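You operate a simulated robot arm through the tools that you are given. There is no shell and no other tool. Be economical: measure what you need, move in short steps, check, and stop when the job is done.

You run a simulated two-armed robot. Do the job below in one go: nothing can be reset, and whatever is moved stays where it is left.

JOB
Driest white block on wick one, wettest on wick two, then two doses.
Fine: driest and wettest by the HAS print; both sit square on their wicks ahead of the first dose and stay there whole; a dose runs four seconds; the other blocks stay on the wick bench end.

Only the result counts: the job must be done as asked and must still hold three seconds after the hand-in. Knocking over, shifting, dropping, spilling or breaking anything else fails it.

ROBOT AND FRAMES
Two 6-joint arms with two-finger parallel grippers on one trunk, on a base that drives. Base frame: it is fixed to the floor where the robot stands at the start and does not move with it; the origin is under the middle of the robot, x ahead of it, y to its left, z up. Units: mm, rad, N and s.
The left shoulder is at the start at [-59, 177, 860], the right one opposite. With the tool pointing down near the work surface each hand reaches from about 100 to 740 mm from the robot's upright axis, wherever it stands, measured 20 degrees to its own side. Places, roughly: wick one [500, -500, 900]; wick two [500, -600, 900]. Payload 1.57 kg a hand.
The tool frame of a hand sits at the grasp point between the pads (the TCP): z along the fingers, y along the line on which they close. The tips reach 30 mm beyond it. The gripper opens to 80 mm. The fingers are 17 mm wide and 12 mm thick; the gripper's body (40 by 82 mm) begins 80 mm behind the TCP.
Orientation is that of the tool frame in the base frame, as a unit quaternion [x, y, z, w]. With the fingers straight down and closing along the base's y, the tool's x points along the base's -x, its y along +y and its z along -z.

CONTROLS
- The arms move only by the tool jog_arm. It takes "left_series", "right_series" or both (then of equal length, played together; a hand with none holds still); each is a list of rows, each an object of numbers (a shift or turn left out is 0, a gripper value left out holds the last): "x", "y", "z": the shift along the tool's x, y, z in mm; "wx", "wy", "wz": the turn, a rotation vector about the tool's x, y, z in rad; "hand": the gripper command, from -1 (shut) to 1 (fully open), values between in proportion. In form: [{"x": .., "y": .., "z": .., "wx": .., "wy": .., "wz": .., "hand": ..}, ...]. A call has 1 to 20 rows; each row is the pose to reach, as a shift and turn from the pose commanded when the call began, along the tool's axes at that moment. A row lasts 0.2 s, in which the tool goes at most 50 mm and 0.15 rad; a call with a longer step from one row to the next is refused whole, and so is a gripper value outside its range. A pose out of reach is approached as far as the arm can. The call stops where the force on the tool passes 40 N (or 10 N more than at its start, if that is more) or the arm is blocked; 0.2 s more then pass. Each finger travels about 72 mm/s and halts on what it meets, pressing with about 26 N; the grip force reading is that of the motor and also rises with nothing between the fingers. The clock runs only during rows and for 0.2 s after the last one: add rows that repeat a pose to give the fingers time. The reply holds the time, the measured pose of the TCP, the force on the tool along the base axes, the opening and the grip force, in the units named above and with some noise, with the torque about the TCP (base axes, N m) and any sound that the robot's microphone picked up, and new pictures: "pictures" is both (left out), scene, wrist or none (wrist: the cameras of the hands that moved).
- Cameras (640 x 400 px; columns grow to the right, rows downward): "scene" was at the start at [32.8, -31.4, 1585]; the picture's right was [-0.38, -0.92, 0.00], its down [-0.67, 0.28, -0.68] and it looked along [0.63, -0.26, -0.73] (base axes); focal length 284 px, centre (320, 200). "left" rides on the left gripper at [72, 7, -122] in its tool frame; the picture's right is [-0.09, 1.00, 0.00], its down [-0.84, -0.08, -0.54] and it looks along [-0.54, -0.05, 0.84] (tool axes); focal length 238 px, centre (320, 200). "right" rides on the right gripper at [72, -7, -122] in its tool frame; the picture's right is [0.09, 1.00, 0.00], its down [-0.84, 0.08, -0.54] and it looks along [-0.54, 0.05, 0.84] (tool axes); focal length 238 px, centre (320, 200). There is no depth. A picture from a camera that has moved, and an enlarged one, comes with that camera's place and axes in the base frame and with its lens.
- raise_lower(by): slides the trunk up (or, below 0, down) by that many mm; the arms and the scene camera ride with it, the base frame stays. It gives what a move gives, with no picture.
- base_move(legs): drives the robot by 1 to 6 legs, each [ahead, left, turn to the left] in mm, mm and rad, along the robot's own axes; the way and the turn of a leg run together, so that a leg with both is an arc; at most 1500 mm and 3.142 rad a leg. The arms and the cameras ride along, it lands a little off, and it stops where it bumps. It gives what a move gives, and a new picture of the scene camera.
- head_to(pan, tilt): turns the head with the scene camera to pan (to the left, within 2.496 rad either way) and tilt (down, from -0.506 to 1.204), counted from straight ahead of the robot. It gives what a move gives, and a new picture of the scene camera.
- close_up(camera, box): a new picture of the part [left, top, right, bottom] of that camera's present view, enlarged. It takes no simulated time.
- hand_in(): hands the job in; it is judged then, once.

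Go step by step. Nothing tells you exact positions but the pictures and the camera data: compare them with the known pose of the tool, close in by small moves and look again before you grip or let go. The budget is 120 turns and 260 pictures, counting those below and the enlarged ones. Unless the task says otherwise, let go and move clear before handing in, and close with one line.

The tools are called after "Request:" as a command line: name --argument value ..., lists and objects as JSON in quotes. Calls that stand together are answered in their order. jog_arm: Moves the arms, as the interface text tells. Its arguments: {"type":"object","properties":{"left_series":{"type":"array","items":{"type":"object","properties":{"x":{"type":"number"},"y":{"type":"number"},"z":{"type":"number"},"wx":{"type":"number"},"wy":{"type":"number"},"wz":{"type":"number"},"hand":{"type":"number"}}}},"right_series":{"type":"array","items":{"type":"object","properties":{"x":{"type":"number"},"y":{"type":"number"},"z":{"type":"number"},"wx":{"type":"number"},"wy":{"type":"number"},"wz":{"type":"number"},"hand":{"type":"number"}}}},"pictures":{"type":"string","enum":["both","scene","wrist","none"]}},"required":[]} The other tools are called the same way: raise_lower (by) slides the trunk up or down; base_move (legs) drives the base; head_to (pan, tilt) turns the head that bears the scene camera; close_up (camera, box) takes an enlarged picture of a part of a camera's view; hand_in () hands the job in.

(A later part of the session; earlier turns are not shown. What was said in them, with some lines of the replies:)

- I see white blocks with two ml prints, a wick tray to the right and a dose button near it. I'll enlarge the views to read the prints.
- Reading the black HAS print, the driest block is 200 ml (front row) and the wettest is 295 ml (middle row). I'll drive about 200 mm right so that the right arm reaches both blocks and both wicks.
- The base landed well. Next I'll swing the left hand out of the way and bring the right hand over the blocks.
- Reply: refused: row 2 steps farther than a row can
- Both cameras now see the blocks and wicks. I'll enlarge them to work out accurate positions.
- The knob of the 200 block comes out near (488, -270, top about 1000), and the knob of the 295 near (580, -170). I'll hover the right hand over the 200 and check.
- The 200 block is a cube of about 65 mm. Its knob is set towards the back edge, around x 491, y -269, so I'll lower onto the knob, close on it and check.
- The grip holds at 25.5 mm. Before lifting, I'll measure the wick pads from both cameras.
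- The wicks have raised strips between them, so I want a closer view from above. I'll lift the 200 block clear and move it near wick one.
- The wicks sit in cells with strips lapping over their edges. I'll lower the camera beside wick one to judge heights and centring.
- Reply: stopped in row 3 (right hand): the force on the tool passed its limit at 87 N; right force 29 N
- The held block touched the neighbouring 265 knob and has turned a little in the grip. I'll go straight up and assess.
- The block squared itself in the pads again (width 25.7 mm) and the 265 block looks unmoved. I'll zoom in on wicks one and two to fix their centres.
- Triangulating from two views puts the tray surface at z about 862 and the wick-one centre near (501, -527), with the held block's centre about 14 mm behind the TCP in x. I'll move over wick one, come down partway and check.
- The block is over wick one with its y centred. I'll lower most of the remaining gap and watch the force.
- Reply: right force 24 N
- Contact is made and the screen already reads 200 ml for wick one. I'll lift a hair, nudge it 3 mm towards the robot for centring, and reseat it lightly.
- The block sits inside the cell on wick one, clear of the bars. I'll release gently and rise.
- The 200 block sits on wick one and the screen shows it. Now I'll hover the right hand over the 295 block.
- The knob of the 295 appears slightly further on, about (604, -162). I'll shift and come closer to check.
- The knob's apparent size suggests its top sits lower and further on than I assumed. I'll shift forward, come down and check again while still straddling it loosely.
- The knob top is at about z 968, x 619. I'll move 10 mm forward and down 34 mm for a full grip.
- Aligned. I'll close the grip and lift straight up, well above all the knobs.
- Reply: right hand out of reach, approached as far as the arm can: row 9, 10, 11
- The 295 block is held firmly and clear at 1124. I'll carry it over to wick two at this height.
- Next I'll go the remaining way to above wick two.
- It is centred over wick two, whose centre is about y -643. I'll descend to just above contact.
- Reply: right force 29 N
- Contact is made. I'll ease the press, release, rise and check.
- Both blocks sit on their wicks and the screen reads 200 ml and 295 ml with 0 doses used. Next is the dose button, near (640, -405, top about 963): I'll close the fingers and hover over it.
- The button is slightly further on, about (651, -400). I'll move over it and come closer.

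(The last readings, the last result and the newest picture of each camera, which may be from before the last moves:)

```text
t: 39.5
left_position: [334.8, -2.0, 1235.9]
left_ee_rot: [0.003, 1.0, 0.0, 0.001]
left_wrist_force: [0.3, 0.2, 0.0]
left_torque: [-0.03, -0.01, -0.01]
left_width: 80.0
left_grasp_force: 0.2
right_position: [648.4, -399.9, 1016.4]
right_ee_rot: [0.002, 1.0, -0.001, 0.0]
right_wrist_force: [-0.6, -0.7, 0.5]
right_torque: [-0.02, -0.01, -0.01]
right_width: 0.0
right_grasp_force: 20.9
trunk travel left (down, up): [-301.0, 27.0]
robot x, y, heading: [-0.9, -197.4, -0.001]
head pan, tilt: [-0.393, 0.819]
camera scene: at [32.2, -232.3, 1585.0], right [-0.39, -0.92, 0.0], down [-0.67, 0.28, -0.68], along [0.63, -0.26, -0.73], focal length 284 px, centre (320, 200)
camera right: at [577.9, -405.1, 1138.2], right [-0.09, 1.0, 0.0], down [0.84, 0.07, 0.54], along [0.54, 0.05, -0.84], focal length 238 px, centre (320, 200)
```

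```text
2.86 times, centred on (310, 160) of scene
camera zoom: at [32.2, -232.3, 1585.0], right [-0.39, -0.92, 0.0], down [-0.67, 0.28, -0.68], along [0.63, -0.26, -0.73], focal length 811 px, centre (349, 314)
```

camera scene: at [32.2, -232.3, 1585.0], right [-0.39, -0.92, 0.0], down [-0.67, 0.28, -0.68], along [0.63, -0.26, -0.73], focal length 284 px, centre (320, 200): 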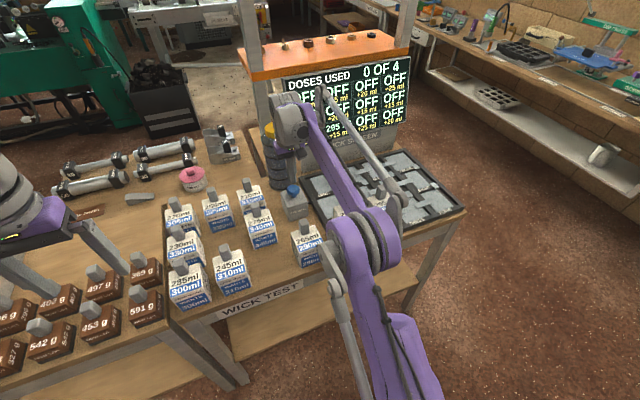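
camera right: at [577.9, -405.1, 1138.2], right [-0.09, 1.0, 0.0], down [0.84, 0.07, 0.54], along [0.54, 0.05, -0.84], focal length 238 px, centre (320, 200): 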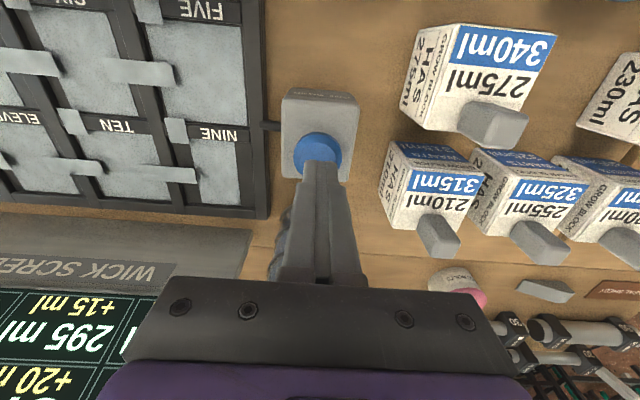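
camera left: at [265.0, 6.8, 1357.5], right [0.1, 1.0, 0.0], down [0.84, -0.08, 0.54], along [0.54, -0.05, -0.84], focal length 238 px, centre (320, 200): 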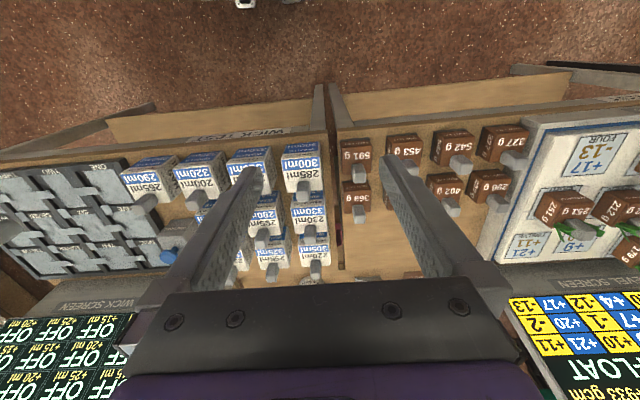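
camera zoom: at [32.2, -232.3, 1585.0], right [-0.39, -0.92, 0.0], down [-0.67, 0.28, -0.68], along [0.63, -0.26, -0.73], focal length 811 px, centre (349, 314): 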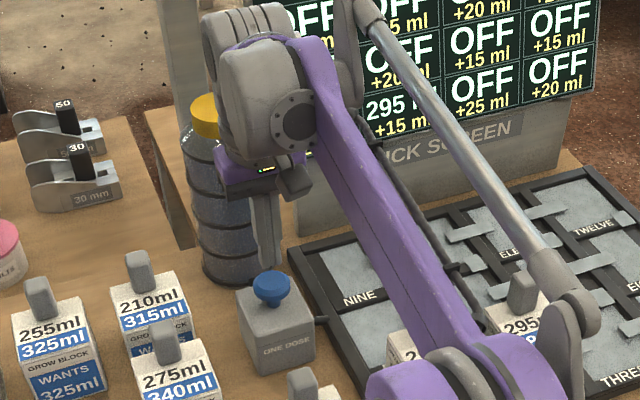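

The fingertips are about 12 mm above the button at roughly (644, -401, 974). I'll press gently and then read the screen.

Request:
jog_arm --right_series '[{"x": 3, "y": -1}, {"x": 3, "y": -1, "z": 6}, {"x": 3, "y": -1, "z": 11}, {"x": 3, "y": -1, "z": 14}, {"x": 3, "y": -1, "z": 14}]' --pictures "both"

```text
t: 40.8
left_position: [335.8, -1.7, 1236.2]
left_ee_rot: [0.002, 1.0, 0.0, 0.001]
left_wrist_force: [-0.5, 0.0, 0.6]
left_torque: [-0.01, 0.01, 0.02]
left_width: 79.9
left_grasp_force: 0.1
right_position: [646.9, -401.5, 1004.1]
right_ee_rot: [0.003, 1.0, -0.001, -0.001]
right_wrist_force: [0.6, 0.9, -0.3]
right_torque: [0.0, -0.03, -0.03]
right_width: 0.0
right_grasp_force: 21.3
trunk travel left (down, up): [-301.0, 27.0]
robot x, y, heading: [1.3, -202.5, -0.007]
head pan, tilt: [-0.393, 0.819]
camera scene: at [32.3, -232.3, 1585.0], right [-0.39, -0.92, 0.0], down [-0.67, 0.28, -0.68], along [0.63, -0.26, -0.73], focal length 284 px, centre (320, 200)
camera right: at [575.7, -407.0, 1125.1], right [-0.09, 1.0, 0.0], down [0.84, 0.07, 0.54], along [0.54, 0.05, -0.84], focal length 238 px, centre (320, 200)
```

scene: 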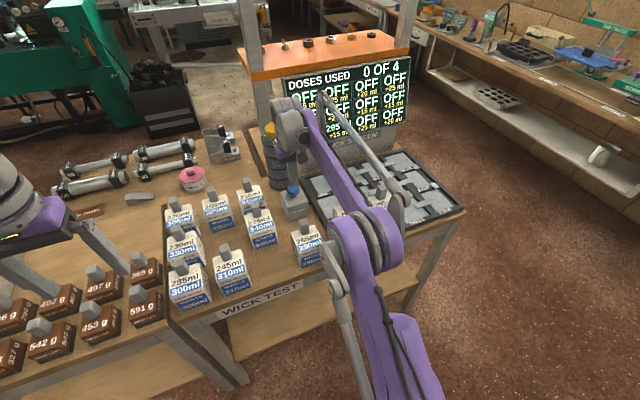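
right: 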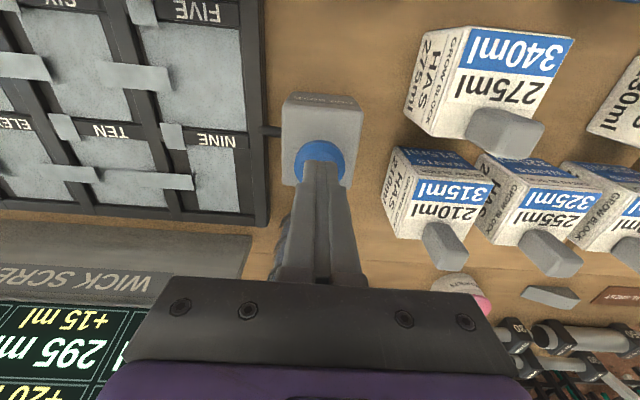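

Request:
jog_arm --right_series '[{"z": 3}, {"z": 6}, {"z": 8}, {"z": 8}]' --pictures "none"

Request:
close_up --camera "scene" --box '[250, 50, 420, 230]'

```text
t: 41.8
left_position: [335.0, -3.8, 1236.6]
left_ee_rot: [0.002, 1.0, 0.001, 0.0]
left_wrist_force: [-1.0, -0.3, 0.6]
left_torque: [0.01, 0.01, 0.0]
left_width: 80.1
left_grasp_force: 0.0
right_position: [647.4, -401.2, 994.0]
right_ee_rot: [0.002, 1.0, -0.001, -0.001]
right_wrist_force: [0.3, -0.5, 0.5]
right_torque: [-0.03, -0.05, -0.01]
right_width: 0.0
right_grasp_force: 21.4
trunk travel left (down, up): [-301.0, 27.0]
robot x, y, heading: [-1.5, -200.3, -0.003]
head pan, tilt: [-0.393, 0.819]
```

```text
2.22 times, centred on (335, 140) of scene
camera zoom: at [32.2, -232.4, 1585.0], right [-0.39, -0.92, 0.0], down [-0.67, 0.28, -0.68], along [0.63, -0.26, -0.73], focal length 631 px, centre (287, 333)
```

zoom: 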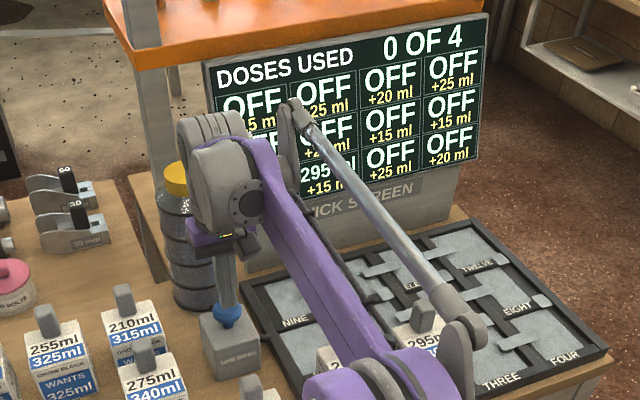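

Request:
jog_arm --right_series '[{"z": 3}, {"z": 6}, {"z": 6}]' --pictures "wrist"

Request:
close_up --camera "scene" --box '[250, 50, 420, 230]'

```text
t: 42.5
left_position: [334.5, -2.9, 1235.3]
left_ee_rot: [0.002, 1.0, 0.001, 0.0]
left_wrist_force: [1.1, 0.0, -0.8]
left_torque: [0.01, -0.01, -0.02]
left_width: 79.9
left_grasp_force: 0.0
right_position: [647.7, -401.1, 987.4]
right_ee_rot: [0.003, 1.0, -0.001, -0.001]
right_wrist_force: [-1.0, 0.3, 0.0]
right_torque: [0.01, 0.02, 0.0]
right_width: 0.3
right_grasp_force: 20.7
trunk travel left (down, up): [-301.0, 27.0]
robot x, y, heading: [-0.8, -199.4, -0.004]
head pan, tilt: [-0.393, 0.819]
camera right: at [575.9, -406.7, 1110.2], right [-0.09, 1.0, 0.0], down [0.84, 0.07, 0.54], along [0.54, 0.05, -0.84], focal length 238 px, centre (320, 200)
```

right: 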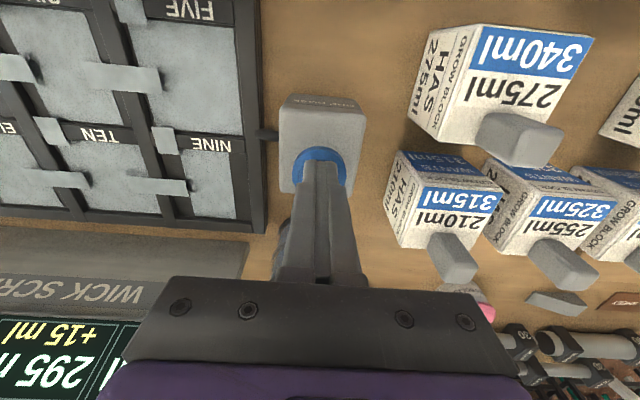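

```text
2.22 times, centred on (335, 140) of scene
camera zoom: at [32.2, -232.3, 1585.0], right [-0.39, -0.92, 0.0], down [-0.67, 0.28, -0.68], along [0.63, -0.26, -0.73], focal length 631 px, centre (287, 333)
```

zoom: 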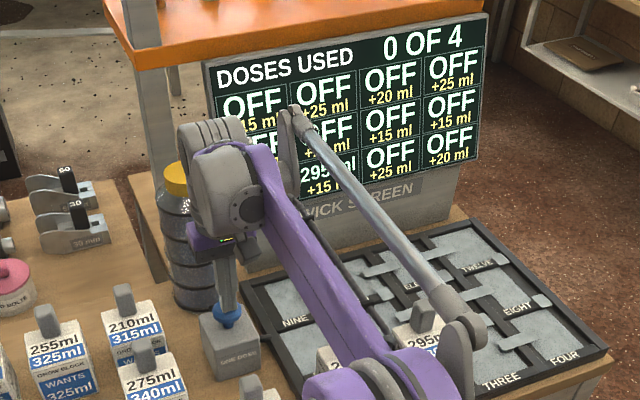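

Request:
jog_arm --right_series '[{"z": 2}, {"z": 4}, {"z": 6}, {"z": 6}]' --pictures "none"

Request:
close_up --camera "scene" --box '[250, 50, 420, 230]'

```text
t: 43.5
left_position: [334.7, -1.7, 1236.7]
left_ee_rot: [0.002, 1.0, 0.0, 0.0]
left_wrist_force: [0.5, -0.1, -0.5]
left_torque: [0.0, 0.01, 0.02]
left_width: 80.1
left_grasp_force: 0.1
right_position: [647.4, -401.1, 981.7]
right_ee_rot: [0.003, 1.0, -0.002, 0.0]
right_wrist_force: [-0.4, 0.3, 1.8]
right_torque: [0.04, 0.04, 0.01]
right_width: 0.1
right_grasp_force: 21.4
trunk travel left (down, up): [-301.0, 27.0]
robot x, y, heading: [-1.3, -202.0, -0.005]
head pan, tilt: [-0.393, 0.819]
```

```text
2.22 times, centred on (335, 140) of scene
camera zoom: at [31.9, -232.3, 1585.0], right [-0.39, -0.92, 0.0], down [-0.67, 0.28, -0.68], along [0.63, -0.26, -0.73], focal length 631 px, centre (287, 333)
```

zoom: 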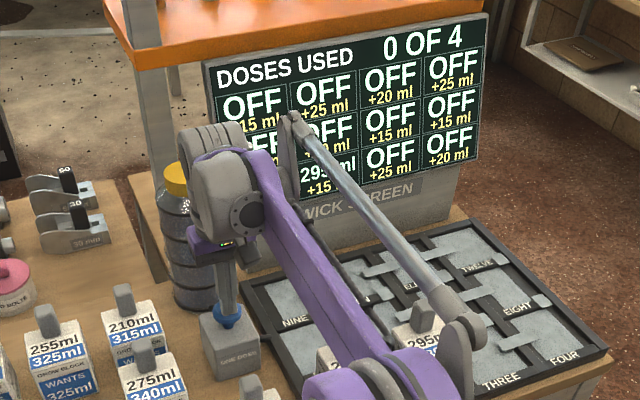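

Light contact now. I'll press a few mm more, then lift immediately.

Request:
jog_arm --right_series '[{"z": 3}, {"z": 5}, {"z": 5}]' --pictures "none"

Request:
close_up --camera "scene" --box '[250, 50, 420, 230]'

```text
t: 44.4
left_position: [334.7, -1.7, 1235.0]
left_ee_rot: [0.002, 1.0, 0.001, 0.0]
left_wrist_force: [0.2, 0.2, -0.1]
left_torque: [-0.01, -0.04, 0.01]
left_width: 80.1
left_grasp_force: 0.0
right_position: [648.4, -401.0, 977.5]
right_ee_rot: [0.003, 1.0, 0.0, -0.001]
right_wrist_force: [2.1, 0.7, 3.1]
right_torque: [0.06, -0.05, 0.01]
right_width: 0.0
right_grasp_force: 21.0
trunk travel left (down, up): [-301.0, 27.0]
robot x, y, heading: [4.5, -200.8, -0.001]
head pan, tilt: [-0.393, 0.819]
```

```text
2.22 times, centred on (335, 140) of scene
camera zoom: at [32.1, -232.1, 1585.1], right [-0.39, -0.92, 0.0], down [-0.67, 0.28, -0.68], along [0.63, -0.26, -0.73], focal length 631 px, centre (287, 333)
```

zoom: 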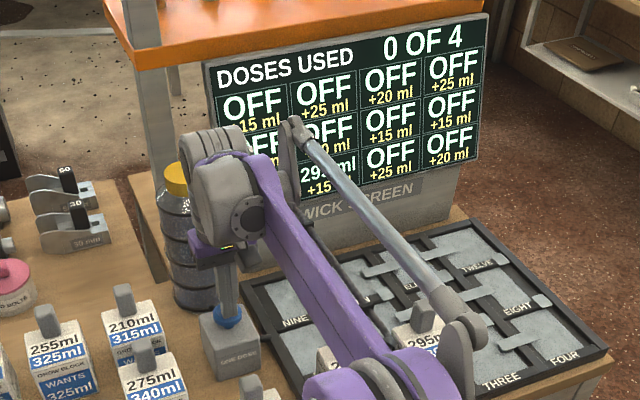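

Request:
jog_arm --right_series '[{"z": 2}, {"z": 4}, {"z": 4}]' --pictures "none"

Request:
close_up --camera "scene" --box '[250, 50, 420, 230]'

```text
t: 45.1
left_position: [334.7, -1.9, 1236.6]
left_ee_rot: [0.002, 1.0, 0.0, 0.0]
left_wrist_force: [0.5, -1.7, 0.7]
left_torque: [0.02, -0.02, -0.02]
left_width: 80.3
left_grasp_force: 0.1
right_position: [647.3, -400.7, 974.2]
right_ee_rot: [0.002, 1.0, -0.002, 0.0]
right_wrist_force: [2.9, 0.6, 4.5]
right_torque: [0.07, -0.04, -0.03]
right_width: 0.0
right_grasp_force: 21.5
trunk travel left (down, up): [-301.0, 27.0]
robot x, y, heading: [0.3, -201.2, -0.003]
head pan, tilt: [-0.393, 0.819]
heard: click
```

```text
2.22 times, centred on (335, 140) of scene
camera zoom: at [32.0, -232.1, 1585.1], right [-0.39, -0.92, 0.0], down [-0.67, 0.28, -0.68], along [0.63, -0.26, -0.73], focal length 631 px, centre (287, 333)
```

zoom: 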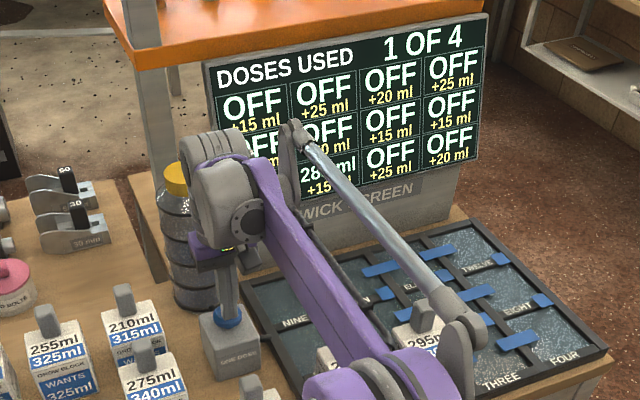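

A click sounded and the screen shows 1 of 4, so the dose is running. I'll lift off the button and wait out the four seconds.

Request:
jog_arm --right_series '[{"z": -8}, {"z": -16}, {"z": -16}, {"z": -16}, {"z": -16}, {"z": -16}, {"z": -16}, {"z": -16}, {"z": -16}, {"z": -16}, {"z": -16}, {"z": -16}, {"z": -16}, {"z": -16}, {"z": -16}, {"z": -16}, {"z": -16}, {"z": -16}, {"z": -16}, {"z": -16}]' --pictures "none"

Request:
jog_arm --right_series '[{"z": 0}, {"z": 0}, {"z": 0}, {"z": 0}, {"z": 0}]' --pictures "none"

Request:
close_up --camera "scene" --box '[250, 50, 470, 260]'

```text
t: 49.4
left_position: [335.6, -0.9, 1235.7]
left_ee_rot: [0.001, 1.0, 0.001, 0.0]
left_wrist_force: [0.5, 0.3, 0.1]
left_torque: [0.0, -0.04, 0.0]
left_width: 80.1
left_grasp_force: 0.1
right_position: [648.2, -402.2, 988.6]
right_ee_rot: [0.002, 1.0, -0.001, 0.001]
right_wrist_force: [0.5, -0.4, 0.0]
right_torque: [0.0, -0.04, -0.02]
right_width: 0.0
right_grasp_force: 21.5
trunk travel left (down, up): [-301.0, 27.0]
robot x, y, heading: [-0.2, -201.0, -0.001]
head pan, tilt: [-0.393, 0.819]
```

```text
t: 50.5
left_position: [334.1, -1.8, 1235.4]
left_ee_rot: [0.002, 1.0, 0.0, 0.0]
left_wrist_force: [0.4, -0.1, 0.5]
left_torque: [0.0, 0.01, 0.01]
left_width: 80.0
left_grasp_force: 0.0
right_position: [648.2, -402.0, 989.5]
right_ee_rot: [0.003, 1.0, 0.0, 0.0]
right_wrist_force: [0.0, 1.2, 0.1]
right_torque: [0.0, 0.02, 0.0]
right_width: 0.0
right_grasp_force: 21.0
trunk travel left (down, up): [-301.0, 27.0]
robot x, y, heading: [-3.3, -200.6, 0.001]
head pan, tilt: [-0.393, 0.819]
```

```text
1.90 times, centred on (360, 155) of scene
camera zoom: at [32.3, -232.4, 1585.0], right [-0.39, -0.92, 0.0], down [-0.67, 0.28, -0.68], along [0.63, -0.26, -0.73], focal length 541 px, centre (244, 286)
```

zoom: 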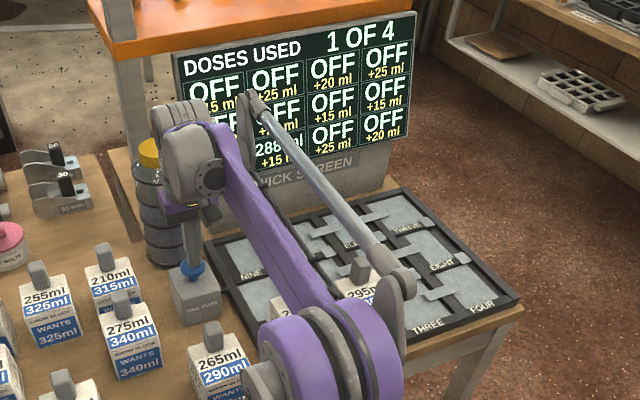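

The first dose has ended (the wicks are grey again and wick two reads 288). Now the second press.

Request:
jog_arm --right_series '[{"z": 6}, {"z": 10}, {"z": 13}, {"z": 16}, {"z": 16}]' --pictures "none"

Request:
close_up --camera "scene" --box '[250, 50, 470, 260]'

```text
t: 51.8
left_position: [334.1, -2.4, 1235.7]
left_ee_rot: [0.002, 1.0, 0.0, 0.0]
left_wrist_force: [-0.1, -0.4, -0.3]
left_torque: [0.02, -0.01, -0.01]
left_width: 80.1
left_grasp_force: 0.0
right_position: [647.8, -400.8, 973.5]
right_ee_rot: [0.002, 1.0, -0.002, 0.0]
right_wrist_force: [-1.4, -2.0, 4.5]
right_torque: [-0.04, 0.02, -0.01]
right_width: 0.0
right_grasp_force: 21.0
trunk travel left (down, up): [-301.0, 27.0]
robot x, y, heading: [-0.6, -200.8, -0.005]
head pan, tilt: [-0.393, 0.819]
heard: click
```

```text
1.90 times, centred on (360, 155) of scene
camera zoom: at [31.5, -232.6, 1585.1], right [-0.39, -0.92, 0.0], down [-0.67, 0.28, -0.68], along [0.63, -0.26, -0.73], focal length 541 px, centre (244, 286)
```

zoom: 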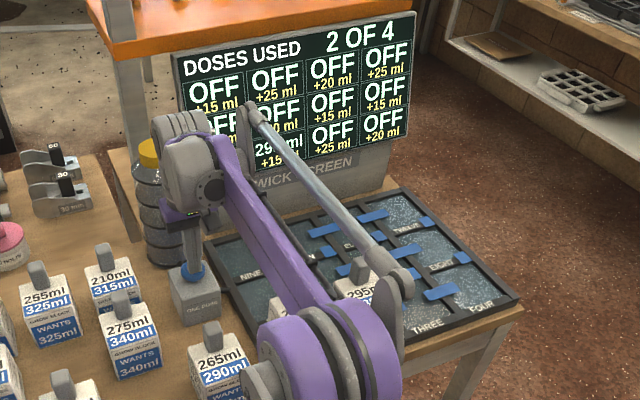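

The second dose is running (2 of 4). I'll rise clear of the button and wait for it to finish.

Request:
jog_arm --right_series '[{"z": -10}, {"z": -30}, {"z": -60}, {"z": -100}, {"z": -110}, {"z": -110, "x": 30}, {"z": -110, "x": 60}, {"z": -110, "x": 60}, {"z": -110, "x": 60}, {"z": -110, "x": 60}, {"z": -110, "x": 60}, {"z": -110, "x": 60}, {"z": -110, "x": 60}, {"z": -110, "x": 60}, {"z": -110, "x": 60}, {"z": -110, "x": 60}, {"z": -110, "x": 60}, {"z": -110, "x": 60}, {"z": -110, "x": 60}, {"z": -110, "x": 60}]' --pictures "none"

Request:
jog_arm --right_series '[{"x": 40}, {"x": 80}, {"x": 120}, {"x": 160}, {"x": 200}, {"x": 220, "z": -30}, {"x": 220, "z": -60}, {"x": 220, "z": -60}]' --pictures "both"

Request:
close_up --camera "scene" --box '[250, 50, 470, 260]'

```text
t: 56.0
left_position: [334.2, -2.4, 1236.6]
left_ee_rot: [0.002, 1.0, 0.0, 0.0]
left_wrist_force: [-0.2, -0.3, 0.2]
left_torque: [-0.01, -0.01, 0.01]
left_width: 79.9
left_grasp_force: 0.1
right_position: [586.8, -399.5, 1083.1]
right_ee_rot: [0.003, 1.0, -0.001, 0.0]
right_wrist_force: [0.0, 0.5, 0.0]
right_torque: [-0.01, -0.01, 0.01]
right_width: 0.0
right_grasp_force: 21.3
trunk travel left (down, up): [-301.0, 27.0]
robot x, y, heading: [-0.6, -202.8, -0.006]
head pan, tilt: [-0.393, 0.819]
```

```text
t: 57.8
left_position: [335.1, -1.7, 1235.6]
left_ee_rot: [0.002, 1.0, -0.001, 0.001]
left_wrist_force: [0.3, -0.6, 0.1]
left_torque: [-0.01, 0.01, 0.01]
left_width: 80.0
left_grasp_force: 0.1
right_position: [367.7, -399.3, 1144.9]
right_ee_rot: [0.003, 1.0, -0.001, 0.0]
right_wrist_force: [-1.3, 0.1, 1.1]
right_torque: [0.04, 0.0, -0.01]
right_width: 0.1
right_grasp_force: 21.4
trunk travel left (down, up): [-301.0, 27.0]
robot x, y, heading: [0.5, -201.6, -0.003]
head pan, tilt: [-0.393, 0.819]
camera scene: at [32.1, -232.4, 1585.0], right [-0.39, -0.92, 0.0], down [-0.67, 0.28, -0.68], along [0.63, -0.26, -0.73], focal length 284 px, centre (320, 200)
camera right: at [296.1, -405.1, 1266.4], right [-0.09, 1.0, 0.0], down [0.84, 0.07, 0.54], along [0.54, 0.04, -0.84], focal length 238 px, centre (320, 200)
```

scene: 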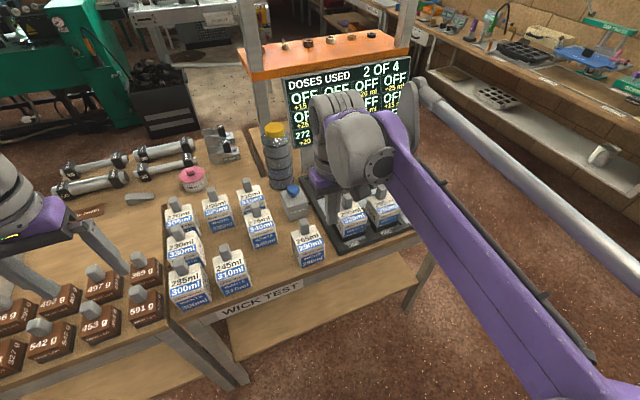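
right: 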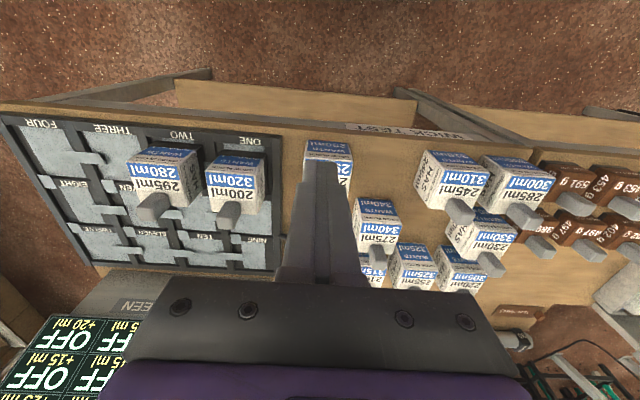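

```text
1.90 times, centred on (360, 155) of scene
camera zoom: at [32.1, -232.4, 1585.0], right [-0.39, -0.92, 0.0], down [-0.67, 0.28, -0.68], along [0.63, -0.26, -0.73], focal length 541 px, centre (244, 286)
```

zoom: 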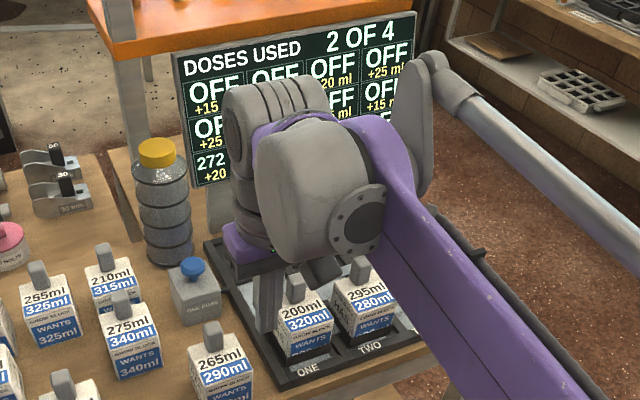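

Two doses were given and finished, both blocks still sit on wicks one and two, the other blocks are in place and the hands are clear. I'll hand in.

Request:
hand_in

```text
The job is handed in.
```

The driest block (HAS 200 ml) is on wick one and the wettest (HAS 295 ml) is on wick two; two full doses have run, the screen shows 2 of 4 used, and the job is handed in. While being carried, the 200 ml block hit the knob of the 265 ml block; afterwards the 265 ml block looked unmoved and neither looked damaged.
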